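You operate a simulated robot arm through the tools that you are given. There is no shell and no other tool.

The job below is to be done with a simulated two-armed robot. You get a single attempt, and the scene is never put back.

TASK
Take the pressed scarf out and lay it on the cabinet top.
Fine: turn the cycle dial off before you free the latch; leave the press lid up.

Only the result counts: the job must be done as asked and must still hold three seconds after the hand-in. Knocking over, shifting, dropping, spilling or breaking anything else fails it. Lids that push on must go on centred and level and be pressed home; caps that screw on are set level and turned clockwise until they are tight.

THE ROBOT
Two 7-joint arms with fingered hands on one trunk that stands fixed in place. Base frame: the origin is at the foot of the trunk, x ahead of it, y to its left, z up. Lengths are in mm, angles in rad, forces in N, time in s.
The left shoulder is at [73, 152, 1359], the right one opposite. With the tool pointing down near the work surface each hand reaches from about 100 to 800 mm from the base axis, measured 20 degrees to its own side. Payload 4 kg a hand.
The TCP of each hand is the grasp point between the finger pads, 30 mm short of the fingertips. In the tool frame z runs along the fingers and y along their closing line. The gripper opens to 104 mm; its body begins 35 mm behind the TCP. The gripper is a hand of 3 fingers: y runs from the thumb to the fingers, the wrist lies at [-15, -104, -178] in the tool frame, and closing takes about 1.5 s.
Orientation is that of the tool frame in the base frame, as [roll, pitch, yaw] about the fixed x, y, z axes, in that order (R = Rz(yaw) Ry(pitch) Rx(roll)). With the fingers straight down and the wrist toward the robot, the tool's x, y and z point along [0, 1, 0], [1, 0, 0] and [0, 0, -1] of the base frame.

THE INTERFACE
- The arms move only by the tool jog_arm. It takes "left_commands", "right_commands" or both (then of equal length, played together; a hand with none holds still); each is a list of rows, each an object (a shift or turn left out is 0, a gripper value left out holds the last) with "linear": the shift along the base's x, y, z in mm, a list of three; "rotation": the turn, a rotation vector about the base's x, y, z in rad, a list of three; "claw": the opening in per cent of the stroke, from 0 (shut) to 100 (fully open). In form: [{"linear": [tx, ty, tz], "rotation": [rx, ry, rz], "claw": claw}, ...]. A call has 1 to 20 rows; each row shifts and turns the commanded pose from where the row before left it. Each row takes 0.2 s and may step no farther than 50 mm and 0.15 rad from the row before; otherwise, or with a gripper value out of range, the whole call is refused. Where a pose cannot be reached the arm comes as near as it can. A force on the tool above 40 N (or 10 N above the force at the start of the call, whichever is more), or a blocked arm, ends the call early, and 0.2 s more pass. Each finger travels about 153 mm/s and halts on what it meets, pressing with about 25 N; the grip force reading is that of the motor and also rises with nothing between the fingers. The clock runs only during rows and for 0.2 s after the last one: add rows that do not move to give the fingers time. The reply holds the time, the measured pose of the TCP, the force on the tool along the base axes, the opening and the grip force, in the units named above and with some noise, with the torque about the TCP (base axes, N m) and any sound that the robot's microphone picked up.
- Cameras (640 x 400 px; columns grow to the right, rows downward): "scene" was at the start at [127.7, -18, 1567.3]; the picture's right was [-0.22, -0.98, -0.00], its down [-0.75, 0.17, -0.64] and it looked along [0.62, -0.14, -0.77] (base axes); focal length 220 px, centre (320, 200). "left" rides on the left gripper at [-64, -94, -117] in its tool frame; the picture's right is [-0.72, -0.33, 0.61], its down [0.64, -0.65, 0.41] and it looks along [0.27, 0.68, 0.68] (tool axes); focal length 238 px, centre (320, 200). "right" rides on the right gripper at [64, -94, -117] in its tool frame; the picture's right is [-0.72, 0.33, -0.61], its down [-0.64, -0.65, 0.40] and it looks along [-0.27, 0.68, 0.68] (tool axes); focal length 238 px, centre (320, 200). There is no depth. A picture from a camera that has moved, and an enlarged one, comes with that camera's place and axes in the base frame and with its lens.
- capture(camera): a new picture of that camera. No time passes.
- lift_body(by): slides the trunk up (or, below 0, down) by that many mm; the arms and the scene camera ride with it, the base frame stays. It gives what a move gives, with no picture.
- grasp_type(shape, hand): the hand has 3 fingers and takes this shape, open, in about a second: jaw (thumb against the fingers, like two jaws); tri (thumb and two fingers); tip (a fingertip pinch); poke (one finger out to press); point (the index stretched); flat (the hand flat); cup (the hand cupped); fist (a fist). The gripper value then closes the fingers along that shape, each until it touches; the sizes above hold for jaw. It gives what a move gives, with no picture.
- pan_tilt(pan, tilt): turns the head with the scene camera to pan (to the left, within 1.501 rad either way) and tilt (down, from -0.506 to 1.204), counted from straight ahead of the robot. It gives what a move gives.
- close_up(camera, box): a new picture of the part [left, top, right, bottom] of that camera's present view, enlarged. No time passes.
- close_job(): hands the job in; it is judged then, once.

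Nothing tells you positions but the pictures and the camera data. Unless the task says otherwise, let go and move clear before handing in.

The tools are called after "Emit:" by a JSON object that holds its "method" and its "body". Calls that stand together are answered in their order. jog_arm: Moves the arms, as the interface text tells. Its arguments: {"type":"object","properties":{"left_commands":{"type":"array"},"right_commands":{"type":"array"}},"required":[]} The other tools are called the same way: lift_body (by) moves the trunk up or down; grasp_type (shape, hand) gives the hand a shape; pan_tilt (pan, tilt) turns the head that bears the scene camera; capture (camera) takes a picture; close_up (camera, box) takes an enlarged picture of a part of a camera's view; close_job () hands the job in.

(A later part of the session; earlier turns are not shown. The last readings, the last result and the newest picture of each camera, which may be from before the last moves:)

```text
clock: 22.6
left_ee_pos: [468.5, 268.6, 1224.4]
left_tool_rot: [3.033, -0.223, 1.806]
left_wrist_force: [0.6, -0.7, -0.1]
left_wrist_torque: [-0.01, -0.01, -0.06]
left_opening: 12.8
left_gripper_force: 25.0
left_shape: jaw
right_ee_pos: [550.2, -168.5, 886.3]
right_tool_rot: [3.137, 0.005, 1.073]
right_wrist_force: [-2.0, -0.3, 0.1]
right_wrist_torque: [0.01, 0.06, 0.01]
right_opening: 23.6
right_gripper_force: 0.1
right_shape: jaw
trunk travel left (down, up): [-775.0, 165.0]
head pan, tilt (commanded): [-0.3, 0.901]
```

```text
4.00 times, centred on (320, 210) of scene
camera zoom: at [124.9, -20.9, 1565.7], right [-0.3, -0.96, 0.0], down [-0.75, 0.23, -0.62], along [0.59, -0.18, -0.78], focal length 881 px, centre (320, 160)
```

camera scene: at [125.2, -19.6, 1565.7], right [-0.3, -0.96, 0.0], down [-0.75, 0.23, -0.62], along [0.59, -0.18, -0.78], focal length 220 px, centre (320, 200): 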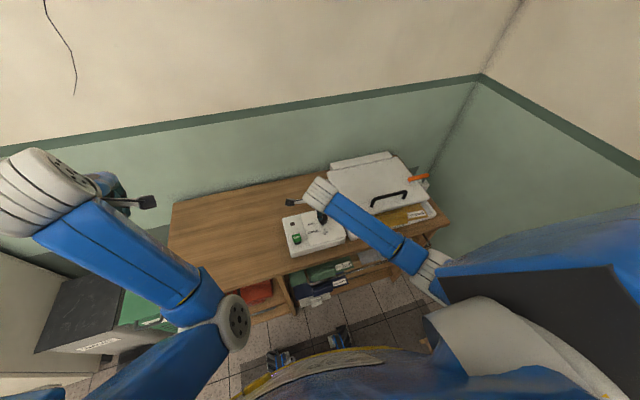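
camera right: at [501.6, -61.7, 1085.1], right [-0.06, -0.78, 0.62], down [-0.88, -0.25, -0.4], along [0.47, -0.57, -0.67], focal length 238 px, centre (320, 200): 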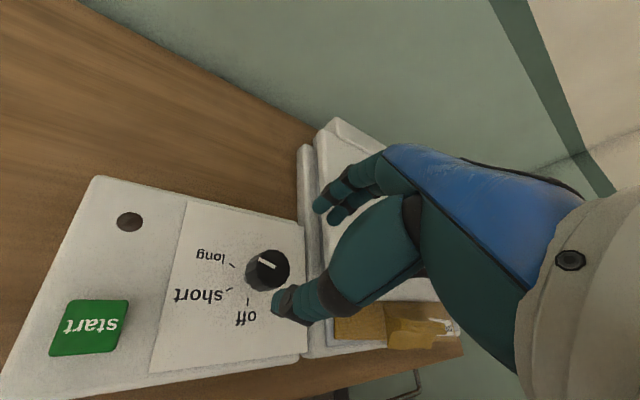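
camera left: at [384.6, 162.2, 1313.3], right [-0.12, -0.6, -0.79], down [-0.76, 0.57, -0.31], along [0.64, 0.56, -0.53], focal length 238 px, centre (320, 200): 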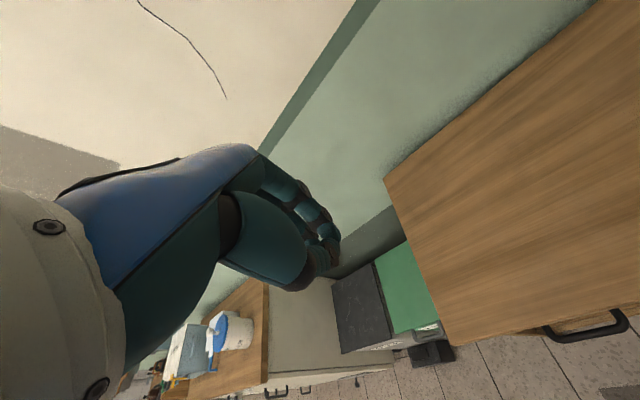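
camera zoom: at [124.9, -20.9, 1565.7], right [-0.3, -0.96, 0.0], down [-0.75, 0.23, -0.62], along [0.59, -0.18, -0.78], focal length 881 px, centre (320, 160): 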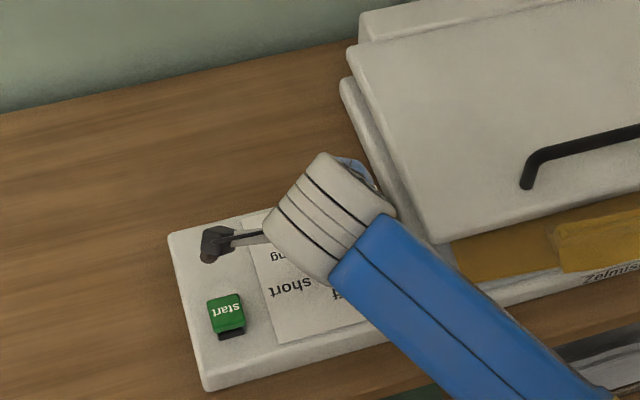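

The fingertips reach below the knob's rim, so I raise 8 mm before gripping fully.

Emit:
{"method": "jog_arm", "body": {"right_commands": [{"claw": 35}, {"linear": [0, 0, 8]}, {"claw": 25}, {"claw": 15}, {"claw": 8}, {"claw": 4}, {"linear": [0, 0, 0]}]}}

Emit:
{"method": "close_up", "body": {"camera": "right", "box": [200, 180, 400, 320]}}

```text
clock: 24.2
left_ee_pos: [470.1, 267.8, 1224.2]
left_tool_rot: [3.037, -0.225, 1.805]
left_wrist_force: [-0.4, -1.1, 0.5]
left_wrist_torque: [0.0, 0.07, 0.01]
left_opening: 12.8
left_gripper_force: 25.1
left_shape: jaw
right_ee_pos: [549.2, -170.1, 890.1]
right_tool_rot: [-3.139, 0.007, 1.075]
right_wrist_force: [-4.7, 1.9, -9.7]
right_wrist_torque: [0.08, 0.13, -0.02]
right_opening: 23.1
right_gripper_force: 25.2
right_shape: jaw
trunk travel left (down, up): [-775.0, 165.0]
head pan, tilt (commanded): [-0.3, 0.901]
```

```text
2.86 times, centred on (300, 250) of right
camera zoom: at [498.0, -66.5, 1006.3], right [-0.05, -0.78, 0.62], down [-0.88, -0.25, -0.4], along [0.47, -0.57, -0.68], focal length 681 px, centre (377, 57)
```

zoom: 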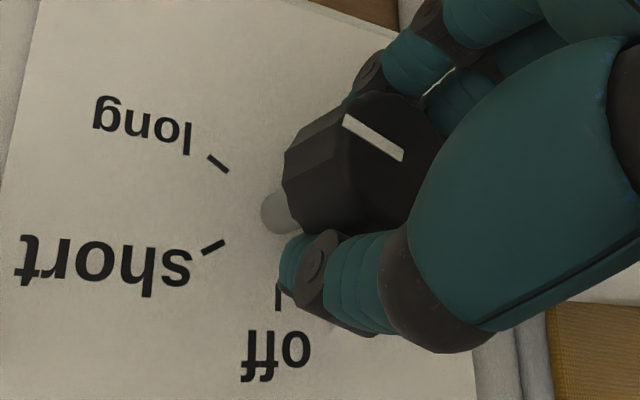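

Gripped at 23 mm. I turn a little first (0.3 rad) and check it follows.

Emit:
{"method": "jog_arm", "body": {"right_commands": [{"rotation": [0, 0, 0.08]}, {"rotation": [0, 0, 0.08]}, {"rotation": [0, 0, 0.08]}, {"rotation": [0, 0, 0.08]}, {"linear": [0, 0, 0]}]}}

Emit:
{"method": "close_up", "body": {"camera": "right", "box": [200, 180, 400, 320]}}

```text
clock: 25.4
left_ee_pos: [471.4, 266.7, 1224.4]
left_tool_rot: [3.036, -0.226, 1.806]
left_wrist_force: [-0.2, 0.1, 0.7]
left_wrist_torque: [0.01, -0.02, -0.02]
left_opening: 13.0
left_gripper_force: 25.1
left_shape: jaw
right_ee_pos: [550.2, -168.2, 891.2]
right_tool_rot: [-3.139, 0.006, 1.393]
right_wrist_force: [-8.1, -0.6, -18.2]
right_wrist_torque: [-0.03, 0.18, -0.02]
right_opening: 22.4
right_gripper_force: 24.9
right_shape: jaw
trunk travel left (down, up): [-775.0, 165.0]
head pan, tilt (commanded): [-0.3, 0.901]
```

```text
2.86 times, centred on (300, 250) of right
camera zoom: at [470.0, -88.3, 1006.9], right [0.2, -0.76, 0.62], down [-0.76, -0.52, -0.4], along [0.62, -0.39, -0.68], focal length 681 px, centre (377, 57)
```

zoom: 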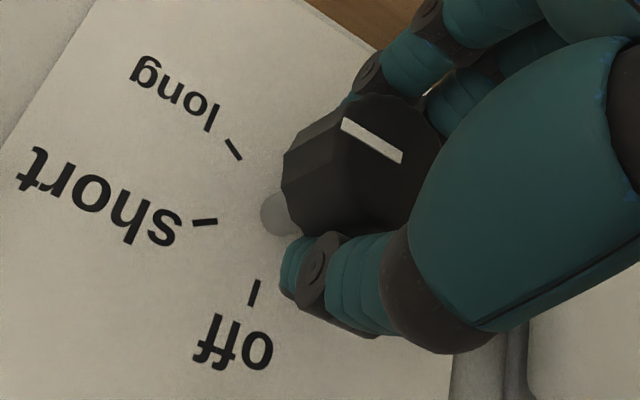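

The knob follows. I lower 3 mm to relieve the pull and continue turning.

Emit:
{"method": "jog_arm", "body": {"right_commands": [{"linear": [0, 0, -3], "rotation": [0, 0, 0.08]}, {"rotation": [0, 0, 0.08]}, {"rotation": [0, 0, 0.08]}, {"rotation": [0, 0, 0.08]}, {"rotation": [0, 0, 0.08]}, {"rotation": [0, 0, 0.08]}, {"linear": [0, 0, 0]}]}}

Emit:
{"method": "close_up", "body": {"camera": "right", "box": [200, 180, 400, 320]}}

```text
clock: 27.0
left_ee_pos: [469.4, 267.9, 1224.8]
left_tool_rot: [3.036, -0.226, 1.805]
left_wrist_force: [0.0, 0.0, 0.7]
left_wrist_torque: [-0.01, 0.03, 0.02]
left_opening: 12.7
left_gripper_force: 24.9
left_shape: jaw
right_ee_pos: [551.6, -168.9, 890.6]
right_tool_rot: [3.139, 0.002, 1.873]
right_wrist_force: [-2.0, -2.7, -10.2]
right_wrist_torque: [0.01, 0.12, -0.03]
right_opening: 22.6
right_gripper_force: 24.5
right_shape: jaw
trunk travel left (down, up): [-775.0, 165.0]
head pan, tilt (commanded): [-0.3, 0.901]
```

```text
2.86 times, centred on (300, 250) of right
camera zoom: at [443.1, -134.8, 1006.0], right [0.52, -0.59, 0.62], down [-0.43, -0.81, -0.4], along [0.73, -0.05, -0.68], focal length 681 px, centre (377, 57)
```

zoom: 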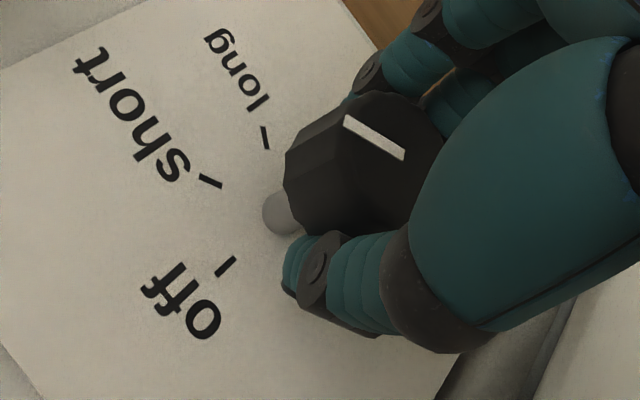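

Still following (0.8 of 1.9 rad turned). I continue.

Emit:
{"method": "jog_arm", "body": {"right_commands": [{"rotation": [0, 0, 0.08]}, {"rotation": [0, 0, 0.08]}, {"rotation": [0, 0, 0.08]}, {"rotation": [0, 0, 0.08]}, {"rotation": [0, 0, 0.08]}, {"rotation": [0, 0, 0.08]}, {"linear": [0, 0, 0]}]}}

Emit:
{"method": "close_up", "body": {"camera": "right", "box": [200, 180, 400, 320]}}

Emit:
{"method": "capture", "body": {"camera": "scene"}}

```text
clock: 28.6
left_ee_pos: [469.8, 268.2, 1224.4]
left_tool_rot: [3.036, -0.224, 1.806]
left_wrist_force: [0.5, -1.6, -0.1]
left_wrist_torque: [0.01, 0.02, 0.0]
left_opening: 12.8
left_gripper_force: 25.2
left_shape: jaw
right_ee_pos: [552.9, -167.1, 889.6]
right_tool_rot: [3.138, 0.003, 2.353]
right_wrist_force: [3.1, -0.7, -8.2]
right_wrist_torque: [-0.02, 0.01, -0.05]
right_opening: 22.4
right_gripper_force: 24.9
right_shape: jaw
trunk travel left (down, up): [-775.0, 165.0]
head pan, tilt (commanded): [-0.3, 0.901]
```

```text
2.86 times, centred on (300, 250) of right
camera zoom: at [440.5, -188.7, 1005.3], right [0.74, -0.28, 0.62], down [-0.01, -0.92, -0.4], along [0.68, 0.29, -0.68], focal length 681 px, centre (377, 57)
```

zoom: 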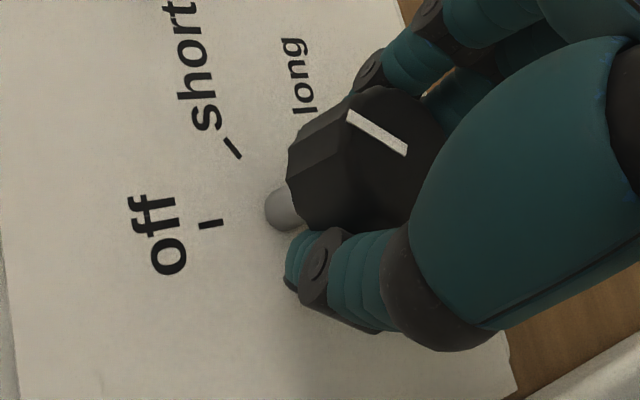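

```text
taken
camera scene: at [127.8, -22.5, 1565.4], right [-0.3, -0.96, 0.0], down [-0.75, 0.23, -0.62], along [0.59, -0.18, -0.79], focal length 220 px, centre (320, 200)
```

scene: 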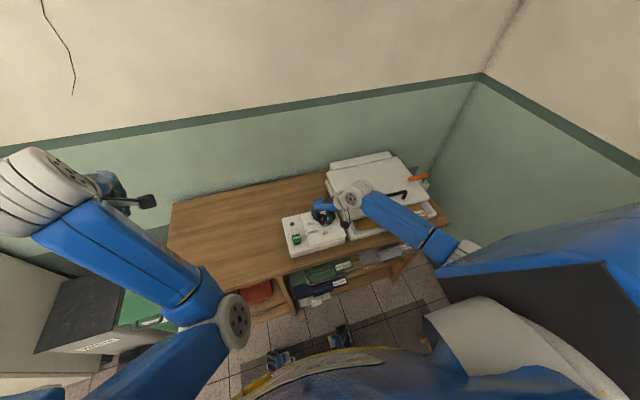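

Good; about 0.62 rad remains. I continue to "off".

Emit:
{"method": "jog_arm", "body": {"right_commands": [{"rotation": [0, 0, 0.08]}, {"rotation": [0, 0, 0.08]}, {"rotation": [0, 0, 0.08]}, {"rotation": [0, 0, 0.08]}, {"rotation": [0, 0, 0.08]}, {"rotation": [0, 0, 0.08]}, {"rotation": [0, 0, 0.08]}, {"linear": [0, 0, 0]}]}}

Emit:
{"method": "close_up", "body": {"camera": "right", "box": [200, 180, 400, 320]}}

```text
clock: 30.4
left_ee_pos: [470.8, 267.9, 1223.8]
left_tool_rot: [3.036, -0.224, 1.806]
left_wrist_force: [-0.1, -0.4, -0.5]
left_wrist_torque: [0.01, -0.04, 0.01]
left_opening: 12.6
left_gripper_force: 25.4
left_shape: jaw
right_ee_pos: [550.7, -166.2, 889.0]
right_tool_rot: [3.138, 0.003, 2.914]
right_wrist_force: [8.0, 1.3, -6.1]
right_wrist_torque: [0.02, -0.11, -0.09]
right_opening: 22.7
right_gripper_force: 24.7
right_shape: jaw
trunk travel left (down, up): [-775.0, 165.0]
head pan, tilt (commanded): [-0.3, 0.901]
```

```text
2.86 times, centred on (300, 250) of right
camera zoom: at [468.5, -244.4, 1004.8], right [0.77, 0.15, 0.62], down [0.48, -0.78, -0.4], along [0.42, 0.61, -0.68], focal length 681 px, centre (377, 57)
```

zoom: 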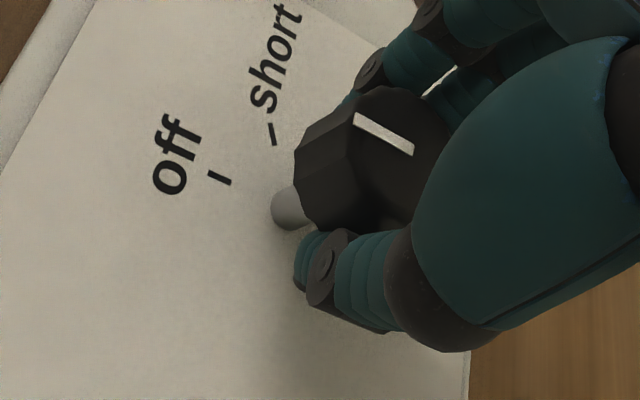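

The pointer is now within a couple of degrees of "off". A slight extra turn, then I release and lift to check.

Emit:
{"method": "jog_arm", "body": {"right_commands": [{"rotation": [0, 0, 0.03]}, {"linear": [0, 0, 0]}, {"claw": 20}, {"claw": 40}, {"claw": 65}, {"linear": [0, 0, 0]}, {"linear": [0, 0, 30]}, {"linear": [0, 0, 40]}, {"linear": [0, 0, 40]}, {"linear": [0, 0, 0]}]}}

Emit:
{"method": "capture", "body": {"camera": "right"}}

Emit:
{"method": "close_up", "body": {"camera": "right", "box": [200, 200, 360, 320]}}

```text
clock: 32.6
left_ee_pos: [468.4, 267.2, 1225.4]
left_tool_rot: [3.036, -0.224, 1.807]
left_wrist_force: [-0.6, -0.2, -0.4]
left_wrist_torque: [0.01, -0.02, -0.02]
left_opening: 12.6
left_gripper_force: 24.9
left_shape: jaw
right_ee_pos: [549.8, -165.6, 1001.4]
right_tool_rot: [3.139, 0.004, 2.941]
right_wrist_force: [0.7, -0.4, -0.7]
right_wrist_torque: [0.01, 0.0, 0.0]
right_opening: 67.1
right_gripper_force: 0.1
right_shape: jaw
trunk travel left (down, up): [-775.0, 165.0]
head pan, tilt (commanded): [-0.3, 0.901]
```

```text
taken
camera right: at [468.4, -245.4, 1117.0], right [0.77, 0.17, 0.62], down [0.5, -0.77, -0.4], along [0.4, 0.62, -0.68], focal length 238 px, centre (320, 200)
```

right: 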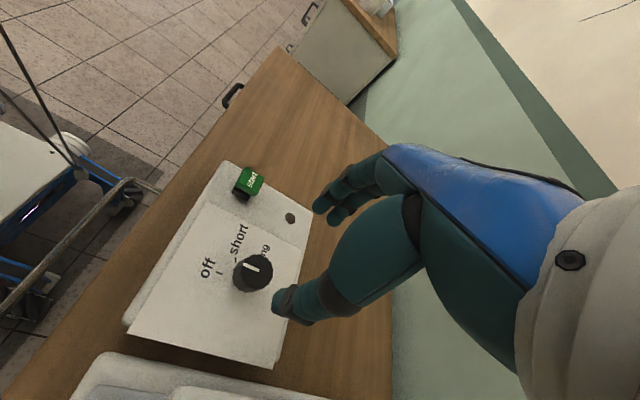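

```text
3.33 times, centred on (280, 260) of right
camera zoom: at [468.4, -245.4, 1117.0], right [0.77, 0.17, 0.62], down [0.5, -0.77, -0.4], along [0.4, 0.62, -0.68], focal length 794 px, centre (453, 0)
```

zoom: 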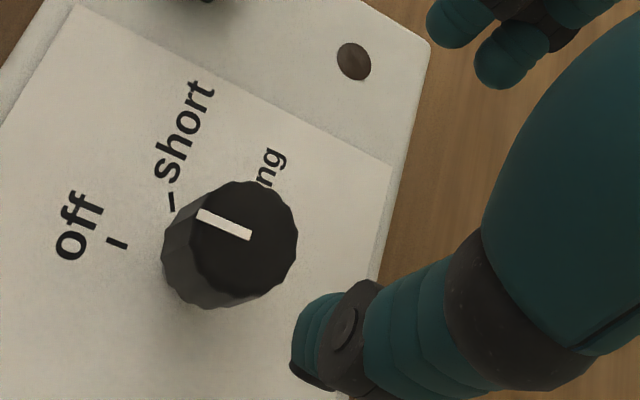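

The dial reads "off" — its mark lines up with the off tick. Next I withdraw the right hand, turn it back and look closely at the orange latch.

Emit:
{"method": "jog_arm", "body": {"right_commands": [{"linear": [-10, -26, 13], "rotation": [0, 0, -0.137]}, {"linear": [-10, -26, 13], "rotation": [0, 0, -0.137]}, {"linear": [-10, -26, 13], "rotation": [0, 0, -0.137]}, {"linear": [-10, -26, 13], "rotation": [0, 0, -0.137]}, {"linear": [-10, -26, 13], "rotation": [0, 0, -0.137]}, {"linear": [-10, -26, 13], "rotation": [0, 0, -0.137]}, {"linear": [-10, -26, 13], "rotation": [0, 0, -0.137]}, {"linear": [-10, -26, 13], "rotation": [0, 0, -0.137]}, {"linear": [-10, -26, 13], "rotation": [0, 0, -0.137]}, {"linear": [-10, -26, 13], "rotation": [0, 0, -0.137]}, {"linear": [0, 0, 0]}]}}

Emit:
{"method": "pan_tilt", "body": {"pan": -0.6, "tilt": 0.8}}

Emit:
{"method": "capture", "body": {"camera": "scene"}}

Emit:
{"method": "capture", "body": {"camera": "right"}}

```text
clock: 35.0
left_ee_pos: [469.6, 268.8, 1224.1]
left_tool_rot: [3.038, -0.224, 1.805]
left_wrist_force: [0.4, -0.3, 0.5]
left_wrist_torque: [0.01, 0.0, 0.01]
left_opening: 12.7
left_gripper_force: 25.1
left_shape: jaw
right_ee_pos: [449.7, -427.7, 1129.7]
right_tool_rot: [3.141, 0.002, 1.569]
right_wrist_force: [-0.8, 0.0, -0.2]
right_wrist_torque: [0.04, 0.01, 0.03]
right_opening: 67.2
right_gripper_force: 0.1
right_shape: jaw
trunk travel left (down, up): [-775.0, 165.0]
head pan, tilt (commanded): [-0.3, 0.901]
```

```text
clock: 35.8
left_ee_pos: [469.5, 268.4, 1224.0]
left_tool_rot: [3.036, -0.223, 1.805]
left_wrist_force: [0.1, 0.2, -0.6]
left_wrist_torque: [0.01, 0.0, -0.04]
left_opening: 12.5
left_gripper_force: 25.4
left_shape: jaw
right_ee_pos: [449.5, -425.9, 1129.8]
right_tool_rot: [3.139, 0.003, 1.571]
right_wrist_force: [-0.3, -0.7, 0.7]
right_wrist_torque: [-0.01, 0.01, 0.02]
right_opening: 67.0
right_gripper_force: 0.0
right_shape: jaw
trunk travel left (down, up): [-775.0, 165.0]
head pan, tilt (commanded): [-0.6, 0.799]
```

```text
taken
camera scene: at [119.2, -46.5, 1573.5], right [-0.56, -0.83, 0.0], down [-0.59, 0.41, -0.7], along [0.57, -0.39, -0.72], focal length 220 px, centre (320, 200)
```

scene: 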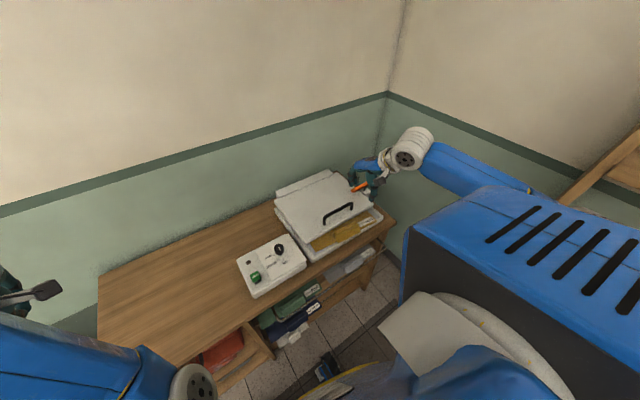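

```text
taken
camera right: at [356.1, -362.8, 1244.8], right [0.33, -0.72, 0.62], down [-0.65, -0.64, -0.4], along [0.68, -0.27, -0.68], focal length 238 px, centre (320, 200)
```

right: 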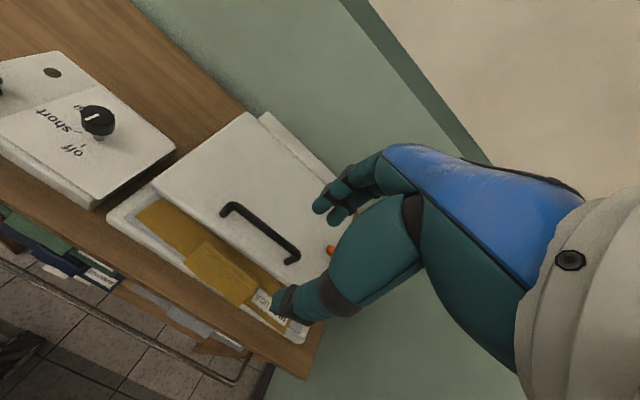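

Emit:
{"method": "close_up", "body": {"camera": "scene", "box": [320, 155, 400, 215]}}

Emit:
{"method": "close_up", "body": {"camera": "scene", "box": [230, 160, 410, 300]}}

```text
6.67 times, centred on (360, 185) of scene
camera zoom: at [119.2, -46.5, 1573.5], right [-0.56, -0.83, 0.0], down [-0.59, 0.41, -0.7], along [0.57, -0.39, -0.72], focal length 1468 px, centre (53, 300)
```

zoom: 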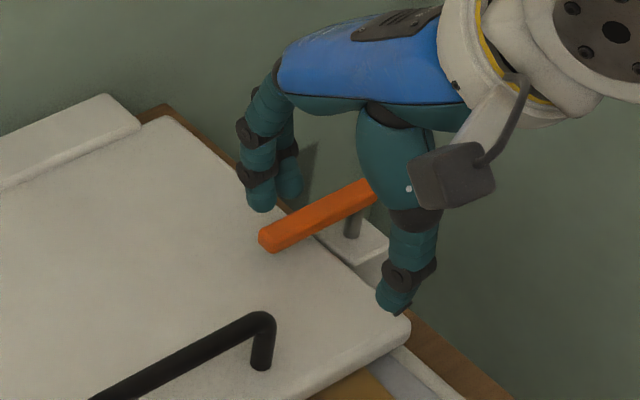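

```text
2.86 times, centred on (320, 230) of scene
camera zoom: at [119.2, -46.5, 1573.5], right [-0.56, -0.83, 0.0], down [-0.59, 0.41, -0.7], along [0.57, -0.39, -0.72], focal length 629 px, centre (320, 114)
```

zoom: 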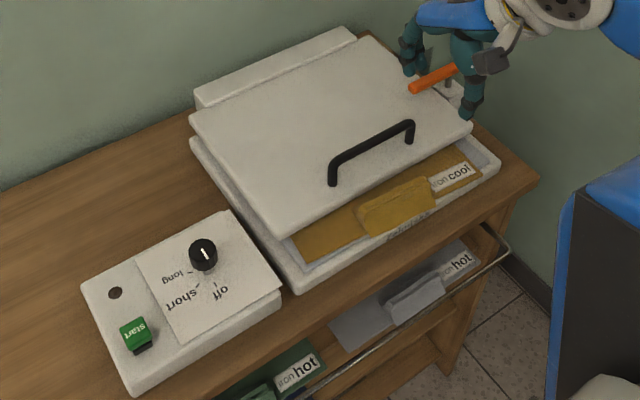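

The hand blocks the latch view; I pull it back and up a bit.

Emit:
{"method": "jog_arm", "body": {"right_commands": [{"linear": [-25, 0, 30]}, {"linear": [-25, 0, 30]}, {"linear": [-25, 0, 30]}, {"linear": [-25, 0, 30]}, {"linear": [0, 0, 0]}]}}

Emit:
{"method": "close_up", "body": {"camera": "scene", "box": [320, 155, 400, 215]}}

Emit:
{"method": "capture", "body": {"camera": "right"}}

```text
clock: 37.0
left_ee_pos: [468.9, 266.2, 1224.3]
left_tool_rot: [3.037, -0.224, 1.806]
left_wrist_force: [0.1, 0.8, -0.2]
left_wrist_torque: [0.01, 0.01, -0.04]
left_opening: 12.5
left_gripper_force: 25.3
left_shape: jaw
right_ee_pos: [353.1, -429.7, 1250.3]
right_tool_rot: [3.14, 0.003, 1.573]
right_wrist_force: [-1.2, 0.0, 1.1]
right_wrist_torque: [-0.01, 0.02, -0.02]
right_opening: 67.3
right_gripper_force: 0.1
right_shape: jaw
trunk travel left (down, up): [-775.0, 165.0]
head pan, tilt (commanded): [-0.6, 0.799]
```

```text
6.67 times, centred on (360, 185) of scene
camera zoom: at [118.3, -46.4, 1573.6], right [-0.56, -0.83, 0.0], down [-0.59, 0.41, -0.7], along [0.57, -0.39, -0.72], focal length 1468 px, centre (53, 300)
```

zoom: 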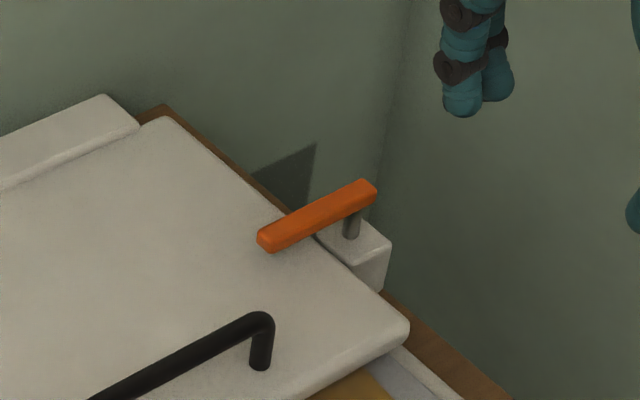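

```text
taken
camera right: at [259.2, -365.2, 1365.4], right [0.33, -0.72, 0.62], down [-0.65, -0.64, -0.4], along [0.69, -0.27, -0.68], focal length 238 px, centre (320, 200)
```

right: 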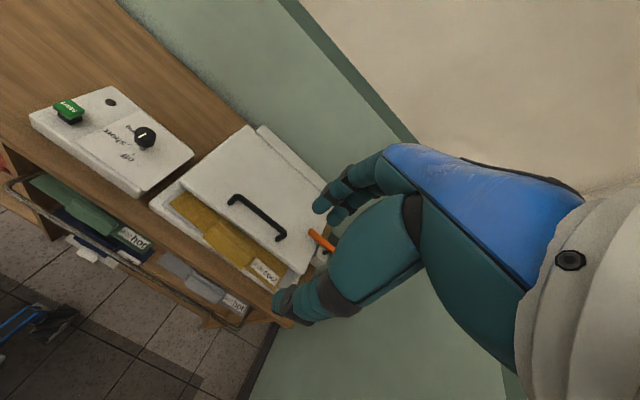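

The latch is an orange bar (≈y -582…-673 at x≈639, z≈884) pivoting on an upright post at its outer end (≈[637, -662]); its inner end lies over the lid's right edge. It's near the limit of reach, so I consider lowering the trunk; first I check the left elbow's clearance.

Emit:
{"method": "pan_tilt", "body": {"pan": 0.3, "tilt": 1.15}}

Emit:
{"method": "capture", "body": {"camera": "scene"}}

```text
clock: 38.2
left_ee_pos: [468.8, 269.1, 1223.3]
left_tool_rot: [3.036, -0.222, 1.806]
left_wrist_force: [-0.4, -0.4, 0.7]
left_wrist_torque: [-0.02, 0.0, 0.0]
left_opening: 12.8
left_gripper_force: 25.5
left_shape: jaw
right_ee_pos: [352.0, -429.4, 1250.5]
right_tool_rot: [-3.141, 0.003, 1.571]
right_wrist_force: [0.7, -0.9, 0.0]
right_wrist_torque: [-0.01, -0.02, 0.0]
right_opening: 67.0
right_gripper_force: 0.1
right_shape: jaw
trunk travel left (down, up): [-775.0, 165.0]
head pan, tilt (commanded): [0.3, 1.15]
```

```text
taken
camera scene: at [108.8, 16.8, 1548.9], right [0.3, -0.96, 0.0], down [-0.87, -0.27, -0.41], along [0.39, 0.12, -0.91], focal length 220 px, centre (320, 200)
```

scene: 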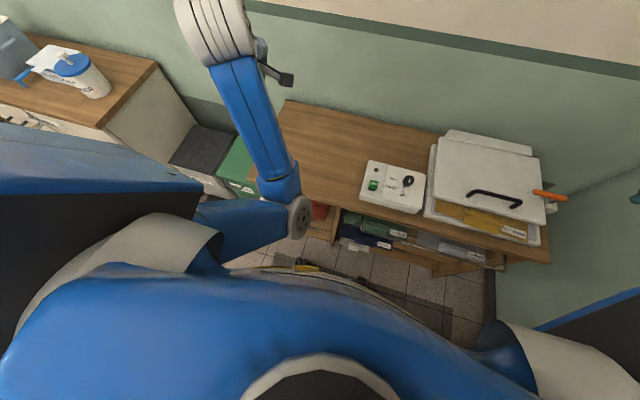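

I raise the left hand further to lift that elbow, then lower the trunk by 200 mm.

Emit:
{"method": "jog_arm", "body": {"left_commands": [{"linear": [-5, 10, 20], "claw": 60}, {"linear": [-5, 10, 20]}, {"linear": [-5, 10, 20]}, {"linear": [-5, 10, 20]}, {"linear": [-5, 10, 20]}, {"linear": [-5, 10, 20]}, {"linear": [-5, 10, 20]}, {"linear": [-5, 10, 20]}, {"linear": [0, 0, 0]}]}}

Emit:
{"method": "capture", "body": {"camera": "scene"}}

```text
clock: 40.2
left_ee_pos: [436.3, 342.8, 1378.1]
left_tool_rot: [3.055, -0.19, 1.782]
left_wrist_force: [-0.8, 0.4, 0.3]
left_wrist_torque: [-0.03, 0.0, 0.02]
left_opening: 61.8
left_gripper_force: 0.1
left_shape: jaw
left hand out of reach, approached as far as the arm can: row 3, 4
right_ee_pos: [353.0, -429.0, 1249.3]
right_tool_rot: [3.139, 0.006, 1.572]
right_wrist_force: [0.6, -0.3, 0.3]
right_wrist_torque: [0.0, 0.0, 0.0]
right_opening: 67.3
right_gripper_force: 0.0
right_shape: jaw
trunk travel left (down, up): [-775.0, 165.0]
head pan, tilt (commanded): [0.3, 1.15]
```

```text
taken
camera scene: at [109.2, 17.2, 1548.8], right [0.3, -0.96, 0.0], down [-0.87, -0.27, -0.41], along [0.39, 0.12, -0.91], focal length 220 px, centre (320, 200)
```

scene: 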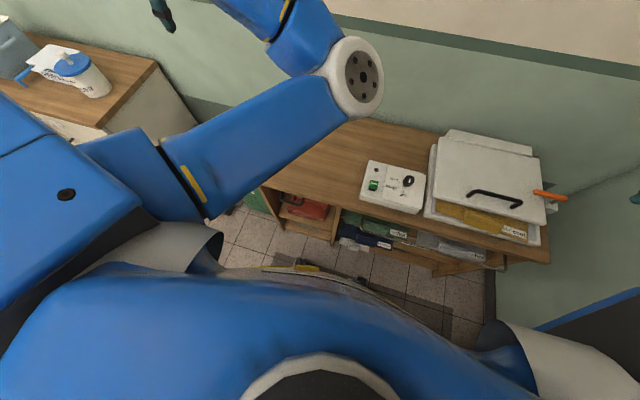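

Elbow is now high. I lower the trunk by 200 mm.

Emit:
{"method": "lift_body", "body": {"by": -200}}

Emit:
{"method": "pan_tilt", "body": {"pan": -0.65, "tilt": 0.7}}

Emit:
{"method": "capture", "body": {"camera": "scene"}}

Emit:
{"method": "capture", "body": {"camera": "right"}}

```text
clock: 42.4
left_ee_pos: [434.9, 342.2, 1178.1]
left_tool_rot: [3.054, -0.191, 1.783]
left_wrist_force: [0.1, 0.0, 0.1]
left_wrist_torque: [0.01, -0.03, 0.03]
left_opening: 62.1
left_gripper_force: 0.1
left_shape: jaw
right_ee_pos: [353.6, -428.9, 1051.5]
right_tool_rot: [3.141, 0.004, 1.571]
right_wrist_force: [-0.7, 1.2, 0.0]
right_wrist_torque: [-0.01, -0.01, 0.01]
right_opening: 67.3
right_gripper_force: 0.1
right_shape: jaw
trunk travel left (down, up): [-575.0, 365.0]
head pan, tilt (commanded): [0.3, 1.15]
```

```text
clock: 43.6
left_ee_pos: [435.4, 342.5, 1179.0]
left_tool_rot: [3.054, -0.191, 1.782]
left_wrist_force: [0.8, -0.2, 0.3]
left_wrist_torque: [-0.01, 0.01, -0.02]
left_opening: 61.8
left_gripper_force: 0.2
left_shape: jaw
right_ee_pos: [352.5, -428.8, 1050.2]
right_tool_rot: [3.14, 0.002, 1.57]
right_wrist_force: [0.0, 0.2, 0.8]
right_wrist_torque: [0.01, -0.02, 0.0]
right_opening: 67.3
right_gripper_force: 0.1
right_shape: jaw
trunk travel left (down, up): [-575.0, 365.0]
head pan, tilt (commanded): [-0.649, 0.7]
```

```text
taken
camera scene: at [119.8, -51.9, 1381.8], right [-0.6, -0.8, 0.0], down [-0.52, 0.39, -0.76], along [0.61, -0.46, -0.65], focal length 220 px, centre (320, 200)
```

scene: 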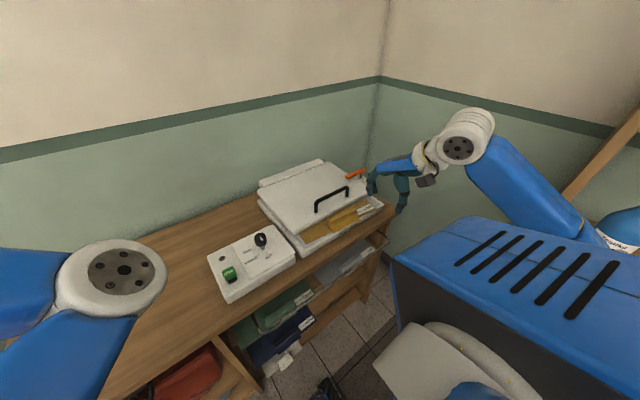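

```text
taken
camera right: at [259.5, -365.0, 1165.2], right [0.33, -0.72, 0.62], down [-0.65, -0.64, -0.4], along [0.69, -0.27, -0.68], focal length 238 px, centre (320, 200)
```

right: 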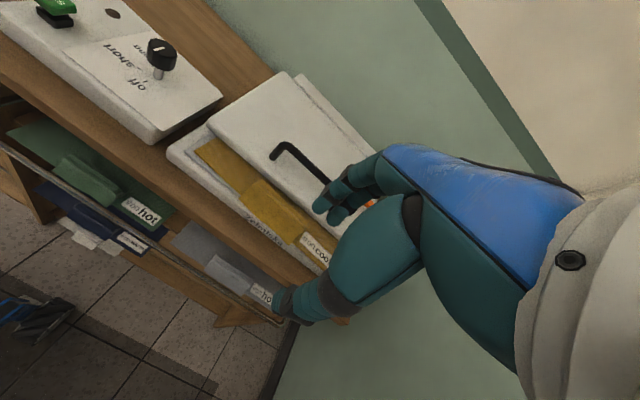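

Now a closer look from this lower viewpoint for triangulation.

Emit:
{"method": "close_up", "body": {"camera": "scene", "box": [250, 150, 410, 260]}}

Emit:
{"method": "close_up", "body": {"camera": "scene", "box": [330, 155, 390, 200]}}

```text
3.64 times, centred on (330, 205) of scene
camera zoom: at [119.8, -51.9, 1381.8], right [-0.6, -0.8, 0.0], down [-0.52, 0.39, -0.76], along [0.61, -0.46, -0.65], focal length 801 px, centre (284, 182)
```

zoom: 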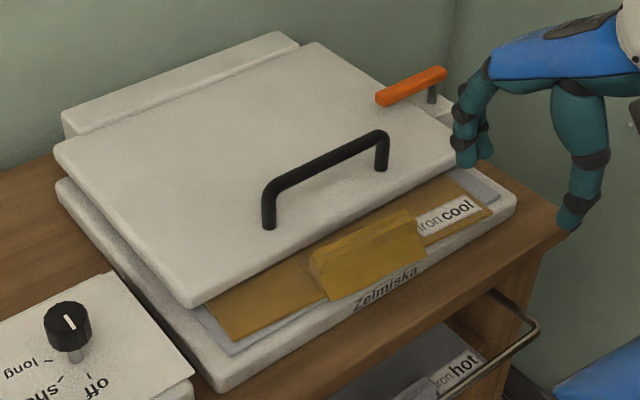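

```text
8.89 times, centred on (360, 178) of scene
camera zoom: at [119.8, -51.9, 1381.8], right [-0.6, -0.8, 0.0], down [-0.52, 0.39, -0.76], along [0.61, -0.46, -0.65], focal length 1958 px, centre (-36, 400)
```

zoom: 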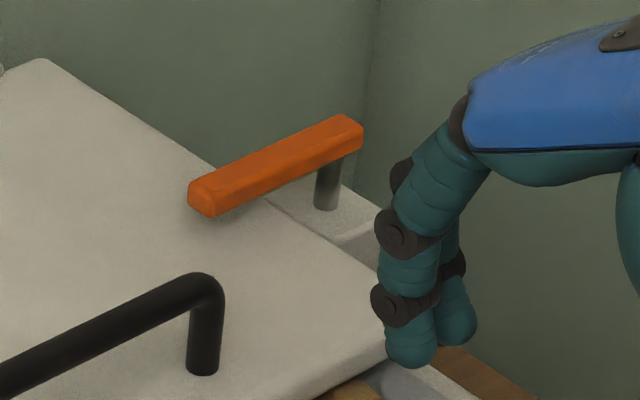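

The geometry is now consistent: the latch bar runs along y at x≈629 (y -570…-660), top z≈900, pivot post ≈[630, -655]; lid top z≈870; handle bar at x≈561, y -369…-508, z≈911. I bring the right hand above the latch's inner end.

Emit:
{"method": "jog_arm", "body": {"right_commands": [{"linear": [35, -20, -5], "claw": 50}, {"linear": [35, -20, -5]}, {"linear": [35, -20, -5]}, {"linear": [35, -20, -5]}, {"linear": [35, -20, -5]}, {"linear": [35, -20, -5]}, {"linear": [35, -20, -5]}, {"linear": [33, -16, -5]}, {"linear": [0, 0, 0]}]}}

Emit:
{"method": "capture", "body": {"camera": "scene"}}

Emit:
{"method": "capture", "body": {"camera": "right"}}

```text
clock: 45.6
left_ee_pos: [434.6, 342.7, 1178.6]
left_tool_rot: [3.052, -0.189, 1.782]
left_wrist_force: [0.0, 0.5, 0.4]
left_wrist_torque: [-0.02, -0.05, 0.04]
left_opening: 62.2
left_gripper_force: 0.0
left_shape: jaw
right_ee_pos: [632.9, -586.1, 1010.8]
right_tool_rot: [3.137, 0.005, 1.573]
right_wrist_force: [0.2, 0.4, 0.7]
right_wrist_torque: [0.0, -0.01, 0.02]
right_opening: 52.3
right_gripper_force: 0.2
right_shape: jaw
trunk travel left (down, up): [-575.0, 365.0]
head pan, tilt (commanded): [-0.649, 0.7]
```

```text
taken
camera scene: at [120.1, -52.0, 1381.8], right [-0.6, -0.8, 0.0], down [-0.51, 0.39, -0.76], along [0.61, -0.46, -0.65], focal length 220 px, centre (320, 200)
```

scene: 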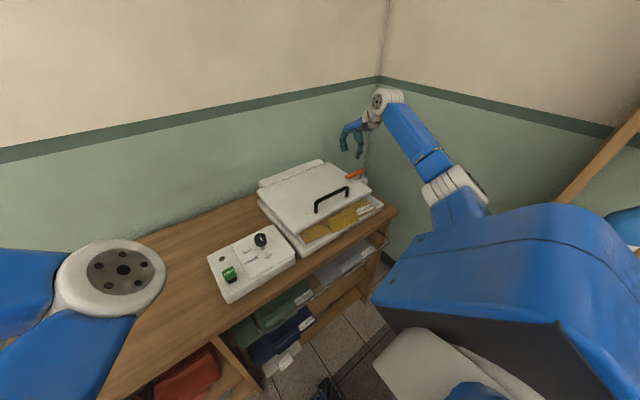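

```text
taken
camera right: at [538.9, -520.9, 1125.7], right [0.33, -0.72, 0.62], down [-0.65, -0.64, -0.4], along [0.69, -0.27, -0.68], focal length 238 px, centre (320, 200)
```

right: 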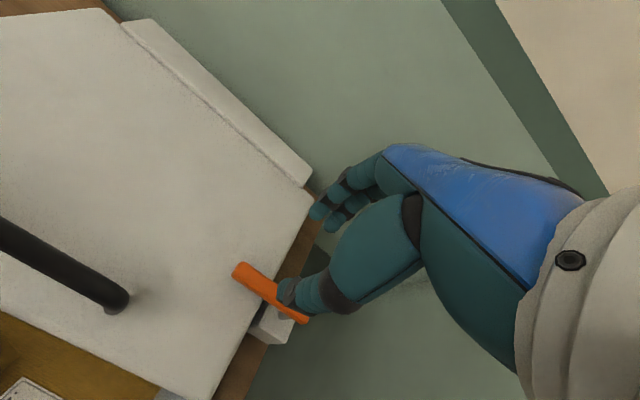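

The hand is over the bar. I zoom to check the alignment.

Emit:
{"method": "close_up", "body": {"camera": "right", "box": [200, 230, 340, 340]}}

Emit:
{"method": "close_up", "body": {"camera": "scene", "box": [320, 100, 420, 200]}}

```text
3.64 times, centred on (270, 285) of right
camera zoom: at [538.9, -520.9, 1125.7], right [0.33, -0.72, 0.62], down [-0.65, -0.64, -0.4], along [0.69, -0.27, -0.68], focal length 867 px, centre (502, -109)
```

zoom: 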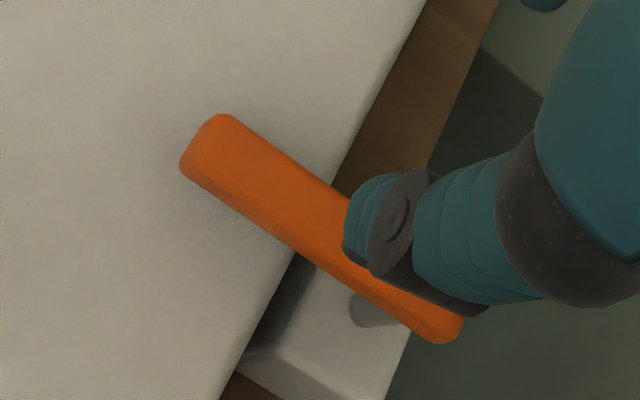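

```text
4.00 times, centred on (370, 150) of scene
camera zoom: at [120.1, -52.0, 1381.8], right [-0.6, -0.8, 0.0], down [-0.51, 0.39, -0.76], along [0.61, -0.46, -0.65], focal length 881 px, centre (120, 400)
```

zoom: 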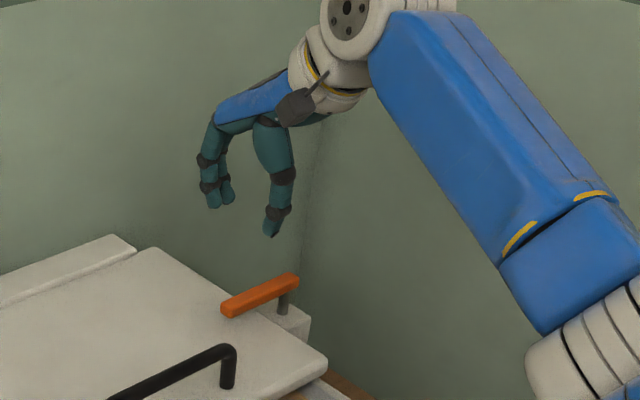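

I lower to straddle the bar near its inner end (shifting 4 mm back), fingertips staying above the lid.

Emit:
{"method": "jog_arm", "body": {"right_commands": [{"linear": [-4, 0, -30]}, {"linear": [0, 0, -30]}, {"linear": [0, 0, -20]}, {"linear": [0, 0, -14]}, {"linear": [0, 0, 0]}]}}

Emit:
{"method": "close_up", "body": {"camera": "right", "box": [200, 180, 400, 340]}}

Emit:
{"method": "close_up", "body": {"camera": "scene", "box": [320, 120, 400, 200]}}

```text
clock: 46.8
left_ee_pos: [435.8, 342.7, 1178.0]
left_tool_rot: [3.053, -0.192, 1.783]
left_wrist_force: [0.0, 0.6, 0.3]
left_wrist_torque: [0.02, 0.0, 0.02]
left_opening: 61.9
left_gripper_force: 0.0
left_shape: jaw
right_ee_pos: [625.4, -584.7, 916.0]
right_tool_rot: [3.139, 0.004, 1.573]
right_wrist_force: [-0.6, 0.2, 0.6]
right_wrist_torque: [0.01, 0.0, 0.01]
right_opening: 52.4
right_gripper_force: 0.1
right_shape: jaw
trunk travel left (down, up): [-575.0, 365.0]
head pan, tilt (commanded): [-0.649, 0.7]
```

```text
2.50 times, centred on (300, 260) of right
camera zoom: at [532.4, -520.7, 1030.6], right [0.33, -0.72, 0.62], down [-0.65, -0.64, -0.4], along [0.69, -0.27, -0.68], focal length 596 px, centre (370, 50)
```

zoom: 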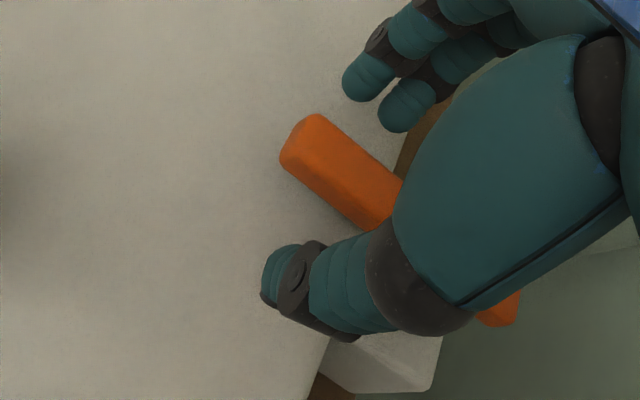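

```text
5.00 times, centred on (360, 160) of scene
camera zoom: at [120.8, -52.3, 1381.7], right [-0.6, -0.8, 0.0], down [-0.52, 0.39, -0.76], along [0.61, -0.46, -0.65], focal length 1101 px, centre (120, 400)
```

zoom: 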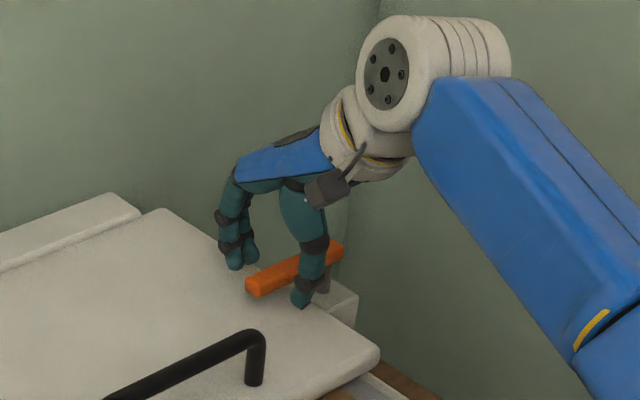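

The bar is between thumb and fingers. I close to a loose cage.

Emit:
{"method": "jog_arm", "body": {"right_commands": [{"linear": [0, 0, -3], "claw": 38}, {"claw": 28}, {"claw": 22}, {"linear": [0, 0, 0]}]}}

Emit:
{"method": "close_up", "body": {"camera": "right", "box": [200, 180, 400, 340]}}

```text
clock: 47.8
left_ee_pos: [434.9, 342.9, 1179.2]
left_tool_rot: [3.053, -0.191, 1.785]
left_wrist_force: [-0.2, 0.9, 0.4]
left_wrist_torque: [0.01, 0.0, 0.0]
left_opening: 62.1
left_gripper_force: 0.1
left_shape: jaw
right_ee_pos: [625.5, -584.7, 912.3]
right_tool_rot: [3.14, 0.005, 1.57]
right_wrist_force: [0.1, -0.7, 0.2]
right_wrist_torque: [-0.02, -0.01, -0.02]
right_opening: 23.3
right_gripper_force: 0.1
right_shape: jaw
trunk travel left (down, up): [-575.0, 365.0]
head pan, tilt (commanded): [-0.649, 0.7]
```

```text
2.50 times, centred on (300, 260) of right
camera zoom: at [532.8, -521.0, 1027.3], right [0.33, -0.72, 0.62], down [-0.65, -0.64, -0.4], along [0.69, -0.27, -0.68], focal length 596 px, centre (370, 50)
```

zoom: 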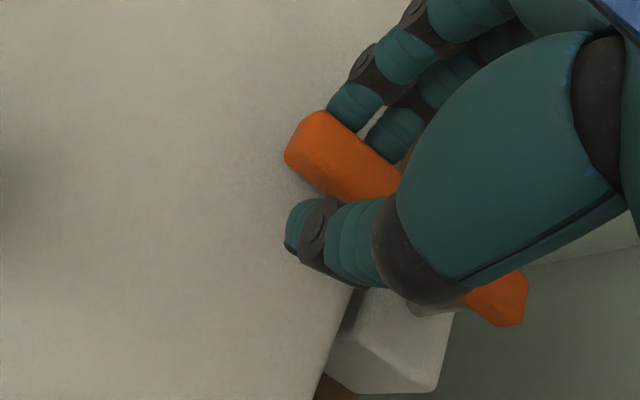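

The bar is caged. I try swinging it toward the robot with small steps and watch the force.

Emit:
{"method": "jog_arm", "body": {"right_commands": [{"linear": [-5, 0, 0]}, {"linear": [-5, 0, 0]}, {"linear": [-5, 0, 0]}, {"linear": [0, 0, 0]}]}}

Emit:
{"method": "close_up", "body": {"camera": "right", "box": [200, 180, 400, 340]}}

```text
clock: 48.8
left_ee_pos: [436.5, 342.8, 1177.5]
left_tool_rot: [3.053, -0.191, 1.785]
left_wrist_force: [0.1, -0.2, 0.2]
left_wrist_torque: [0.01, 0.0, 0.0]
left_opening: 61.9
left_gripper_force: 0.2
left_shape: jaw
right_ee_pos: [611.5, -584.2, 912.4]
right_tool_rot: [3.14, 0.004, 1.569]
right_wrist_force: [1.1, 1.4, -0.6]
right_wrist_torque: [-0.01, -0.01, 0.02]
right_opening: 22.9
right_gripper_force: 0.1
right_shape: jaw
trunk travel left (down, up): [-575.0, 365.0]
head pan, tilt (commanded): [-0.649, 0.7]
```

```text
2.50 times, centred on (300, 260) of right
camera zoom: at [517.7, -520.6, 1028.0], right [0.33, -0.72, 0.62], down [-0.65, -0.64, -0.4], along [0.68, -0.27, -0.68], focal length 596 px, centre (370, 50)
```

zoom: 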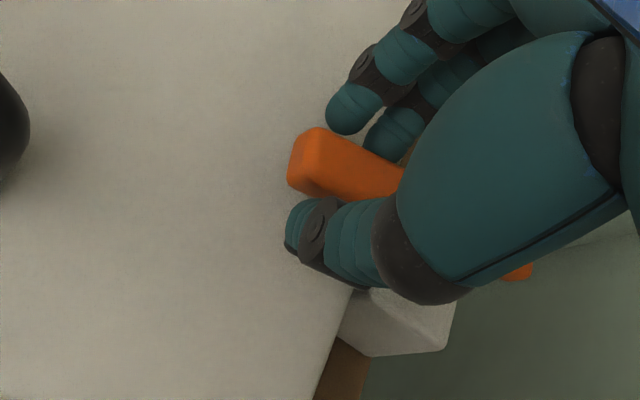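

The bar swings freely toward the robot (force ~1 N). I continue along the arc a bit more.

Emit:
{"method": "jog_arm", "body": {"right_commands": [{"linear": [-6, -2, 0]}, {"linear": [-6, -3, 0]}, {"linear": [-6, -4, 0]}, {"linear": [-5, -4, 0]}, {"linear": [0, 0, 0]}]}}

Emit:
{"method": "close_up", "body": {"camera": "right", "box": [200, 180, 400, 340]}}

Emit:
{"method": "close_up", "body": {"camera": "scene", "box": [320, 120, 400, 200]}}

```text
clock: 50.0
left_ee_pos: [436.5, 343.6, 1177.0]
left_tool_rot: [3.054, -0.189, 1.783]
left_wrist_force: [0.5, 0.4, 1.3]
left_wrist_torque: [0.0, 0.04, 0.01]
left_opening: 62.1
left_gripper_force: 0.0
left_shape: jaw
right_ee_pos: [590.0, -597.2, 912.6]
right_tool_rot: [3.141, 0.005, 1.573]
right_wrist_force: [0.0, 5.9, 1.7]
right_wrist_torque: [0.14, 0.01, 0.18]
right_opening: 23.6
right_gripper_force: 0.0
right_shape: jaw
trunk travel left (down, up): [-575.0, 365.0]
head pan, tilt (commanded): [-0.649, 0.7]
```

```text
2.50 times, centred on (300, 260) of right
camera zoom: at [496.2, -532.4, 1028.4], right [0.33, -0.72, 0.62], down [-0.65, -0.64, -0.4], along [0.69, -0.27, -0.68], focal length 596 px, centre (370, 50)
```

zoom: 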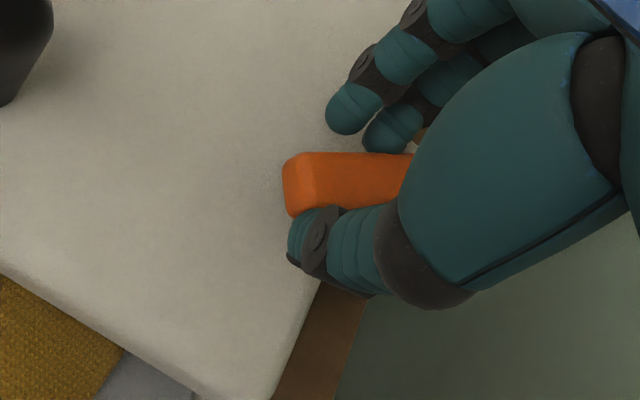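

```text
5.00 times, centred on (360, 160) of scene
camera zoom: at [120.8, -49.8, 1381.8], right [-0.6, -0.8, 0.0], down [-0.52, 0.39, -0.76], along [0.61, -0.46, -0.65], focal length 1101 px, centre (120, 400)
```

zoom: 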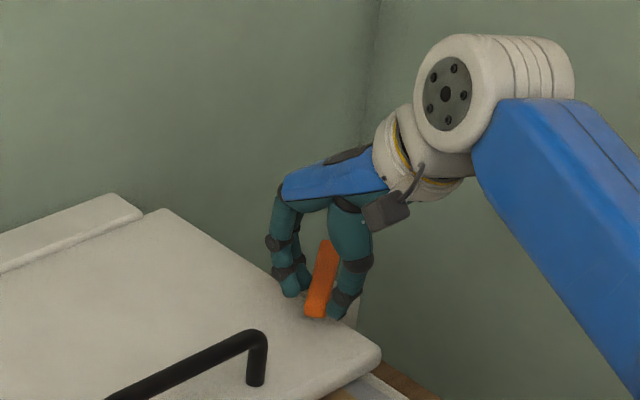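

The bar has swung ~36°. For the rest I'll push from behind with closed fingertips: open, lift, close, and come down behind the bar.

Emit:
{"method": "jog_arm", "body": {"right_commands": [{"claw": 40}, {"claw": 50}, {"linear": [0, 0, 25]}, {"linear": [0, 0, 25]}, {"linear": [20, 5, 0], "claw": 0}, {"linear": [19, 4, 0]}, {"linear": [0, 0, 0]}, {"linear": [0, 0, 0]}, {"linear": [0, 0, 0]}]}}

Emit:
{"method": "close_up", "body": {"camera": "right", "box": [200, 180, 400, 340]}}

Emit:
{"method": "close_up", "body": {"camera": "scene", "box": [320, 120, 400, 200]}}

```text
clock: 52.0
left_ee_pos: [436.2, 342.8, 1177.4]
left_tool_rot: [3.055, -0.193, 1.783]
left_wrist_force: [-0.4, -0.2, 0.2]
left_wrist_torque: [-0.01, 0.0, 0.03]
left_opening: 62.1
left_gripper_force: 0.0
left_shape: jaw
right_ee_pos: [630.0, -587.8, 960.6]
right_tool_rot: [3.141, 0.002, 1.573]
right_wrist_force: [0.6, -0.3, -0.4]
right_wrist_torque: [0.0, 0.0, -0.02]
right_opening: 0.3
right_gripper_force: 25.1
right_shape: jaw
trunk travel left (down, up): [-575.0, 365.0]
head pan, tilt (commanded): [-0.649, 0.7]
```

```text
2.50 times, centred on (300, 260) of right
camera zoom: at [536.4, -524.9, 1076.5], right [0.33, -0.72, 0.62], down [-0.65, -0.64, -0.4], along [0.68, -0.27, -0.68], focal length 596 px, centre (370, 50)
```

zoom: 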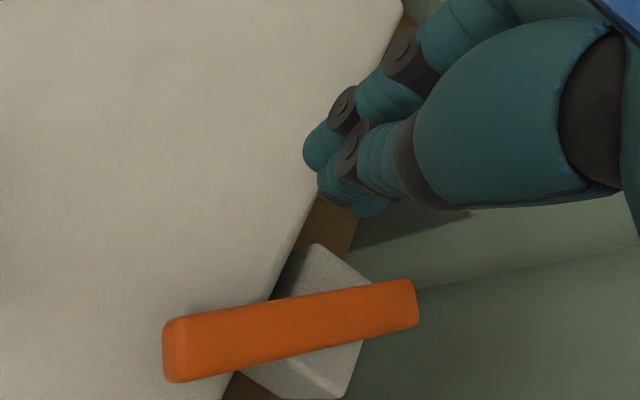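

```text
5.00 times, centred on (360, 160) of scene
camera zoom: at [121.4, -52.3, 1381.6], right [-0.6, -0.8, 0.0], down [-0.52, 0.39, -0.76], along [0.61, -0.46, -0.65], focal length 1101 px, centre (120, 400)
```

zoom: 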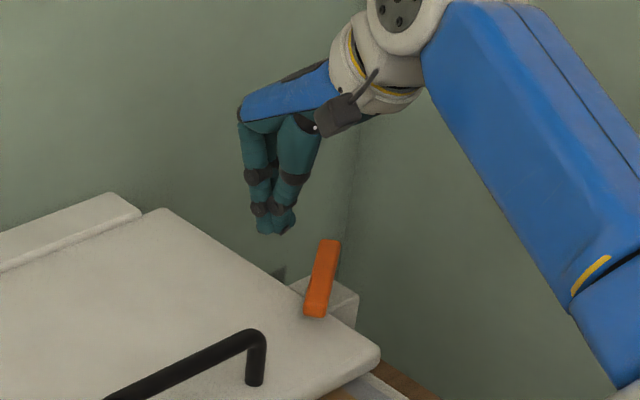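

The bar now points at ~37° and the closed fingertips are behind it. I lower and push it around toward the robot and outward.

Emit:
{"method": "jog_arm", "body": {"right_commands": [{"linear": [0, 0, -25]}, {"linear": [0, 0, -22]}, {"linear": [-8, -5, 0]}, {"linear": [-8, -5, 0]}, {"linear": [-8, -5, 0]}, {"linear": [-8, -5, 0]}, {"linear": [0, 0, 0]}]}}

Emit:
{"method": "close_up", "body": {"camera": "right", "box": [200, 180, 400, 340]}}

Emit:
{"method": "close_up", "body": {"camera": "scene", "box": [320, 120, 400, 200]}}

```text
clock: 53.6
left_ee_pos: [436.9, 343.7, 1177.7]
left_tool_rot: [3.053, -0.19, 1.782]
left_wrist_force: [0.9, 0.1, -0.6]
left_wrist_torque: [0.0, -0.03, -0.03]
left_opening: 62.1
left_gripper_force: 0.0
left_shape: jaw
right_ee_pos: [595.1, -608.4, 914.9]
right_tool_rot: [3.14, 0.003, 1.572]
right_wrist_force: [0.6, 0.9, -0.2]
right_wrist_torque: [0.0, 0.0, 0.01]
right_opening: 0.0
right_gripper_force: 25.3
right_shape: jaw
trunk travel left (down, up): [-575.0, 365.0]
head pan, tilt (commanded): [-0.649, 0.7]
```

```text
2.50 times, centred on (300, 260) of right
camera zoom: at [502.0, -543.8, 1030.4], right [0.33, -0.72, 0.62], down [-0.65, -0.64, -0.4], along [0.68, -0.27, -0.68], focal length 596 px, centre (370, 50)
```

zoom: 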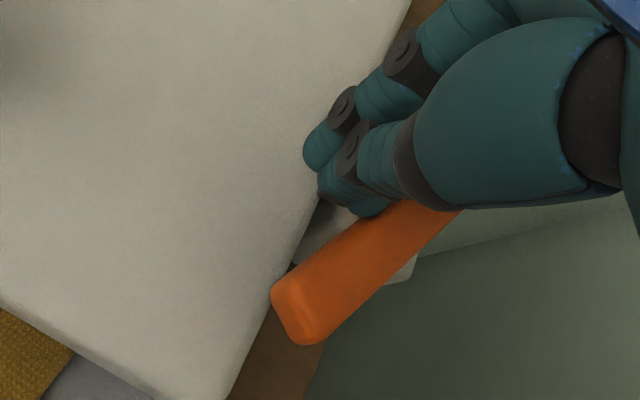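

```text
5.00 times, centred on (360, 160) of scene
camera zoom: at [121.4, -52.2, 1381.6], right [-0.6, -0.8, 0.0], down [-0.52, 0.39, -0.76], along [0.61, -0.46, -0.65], focal length 1101 px, centre (120, 400)
```

zoom: 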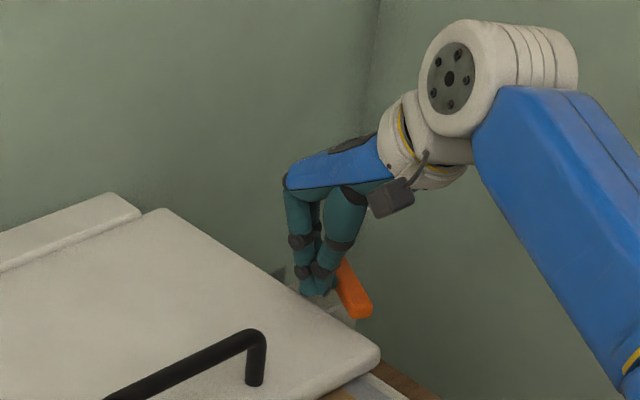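

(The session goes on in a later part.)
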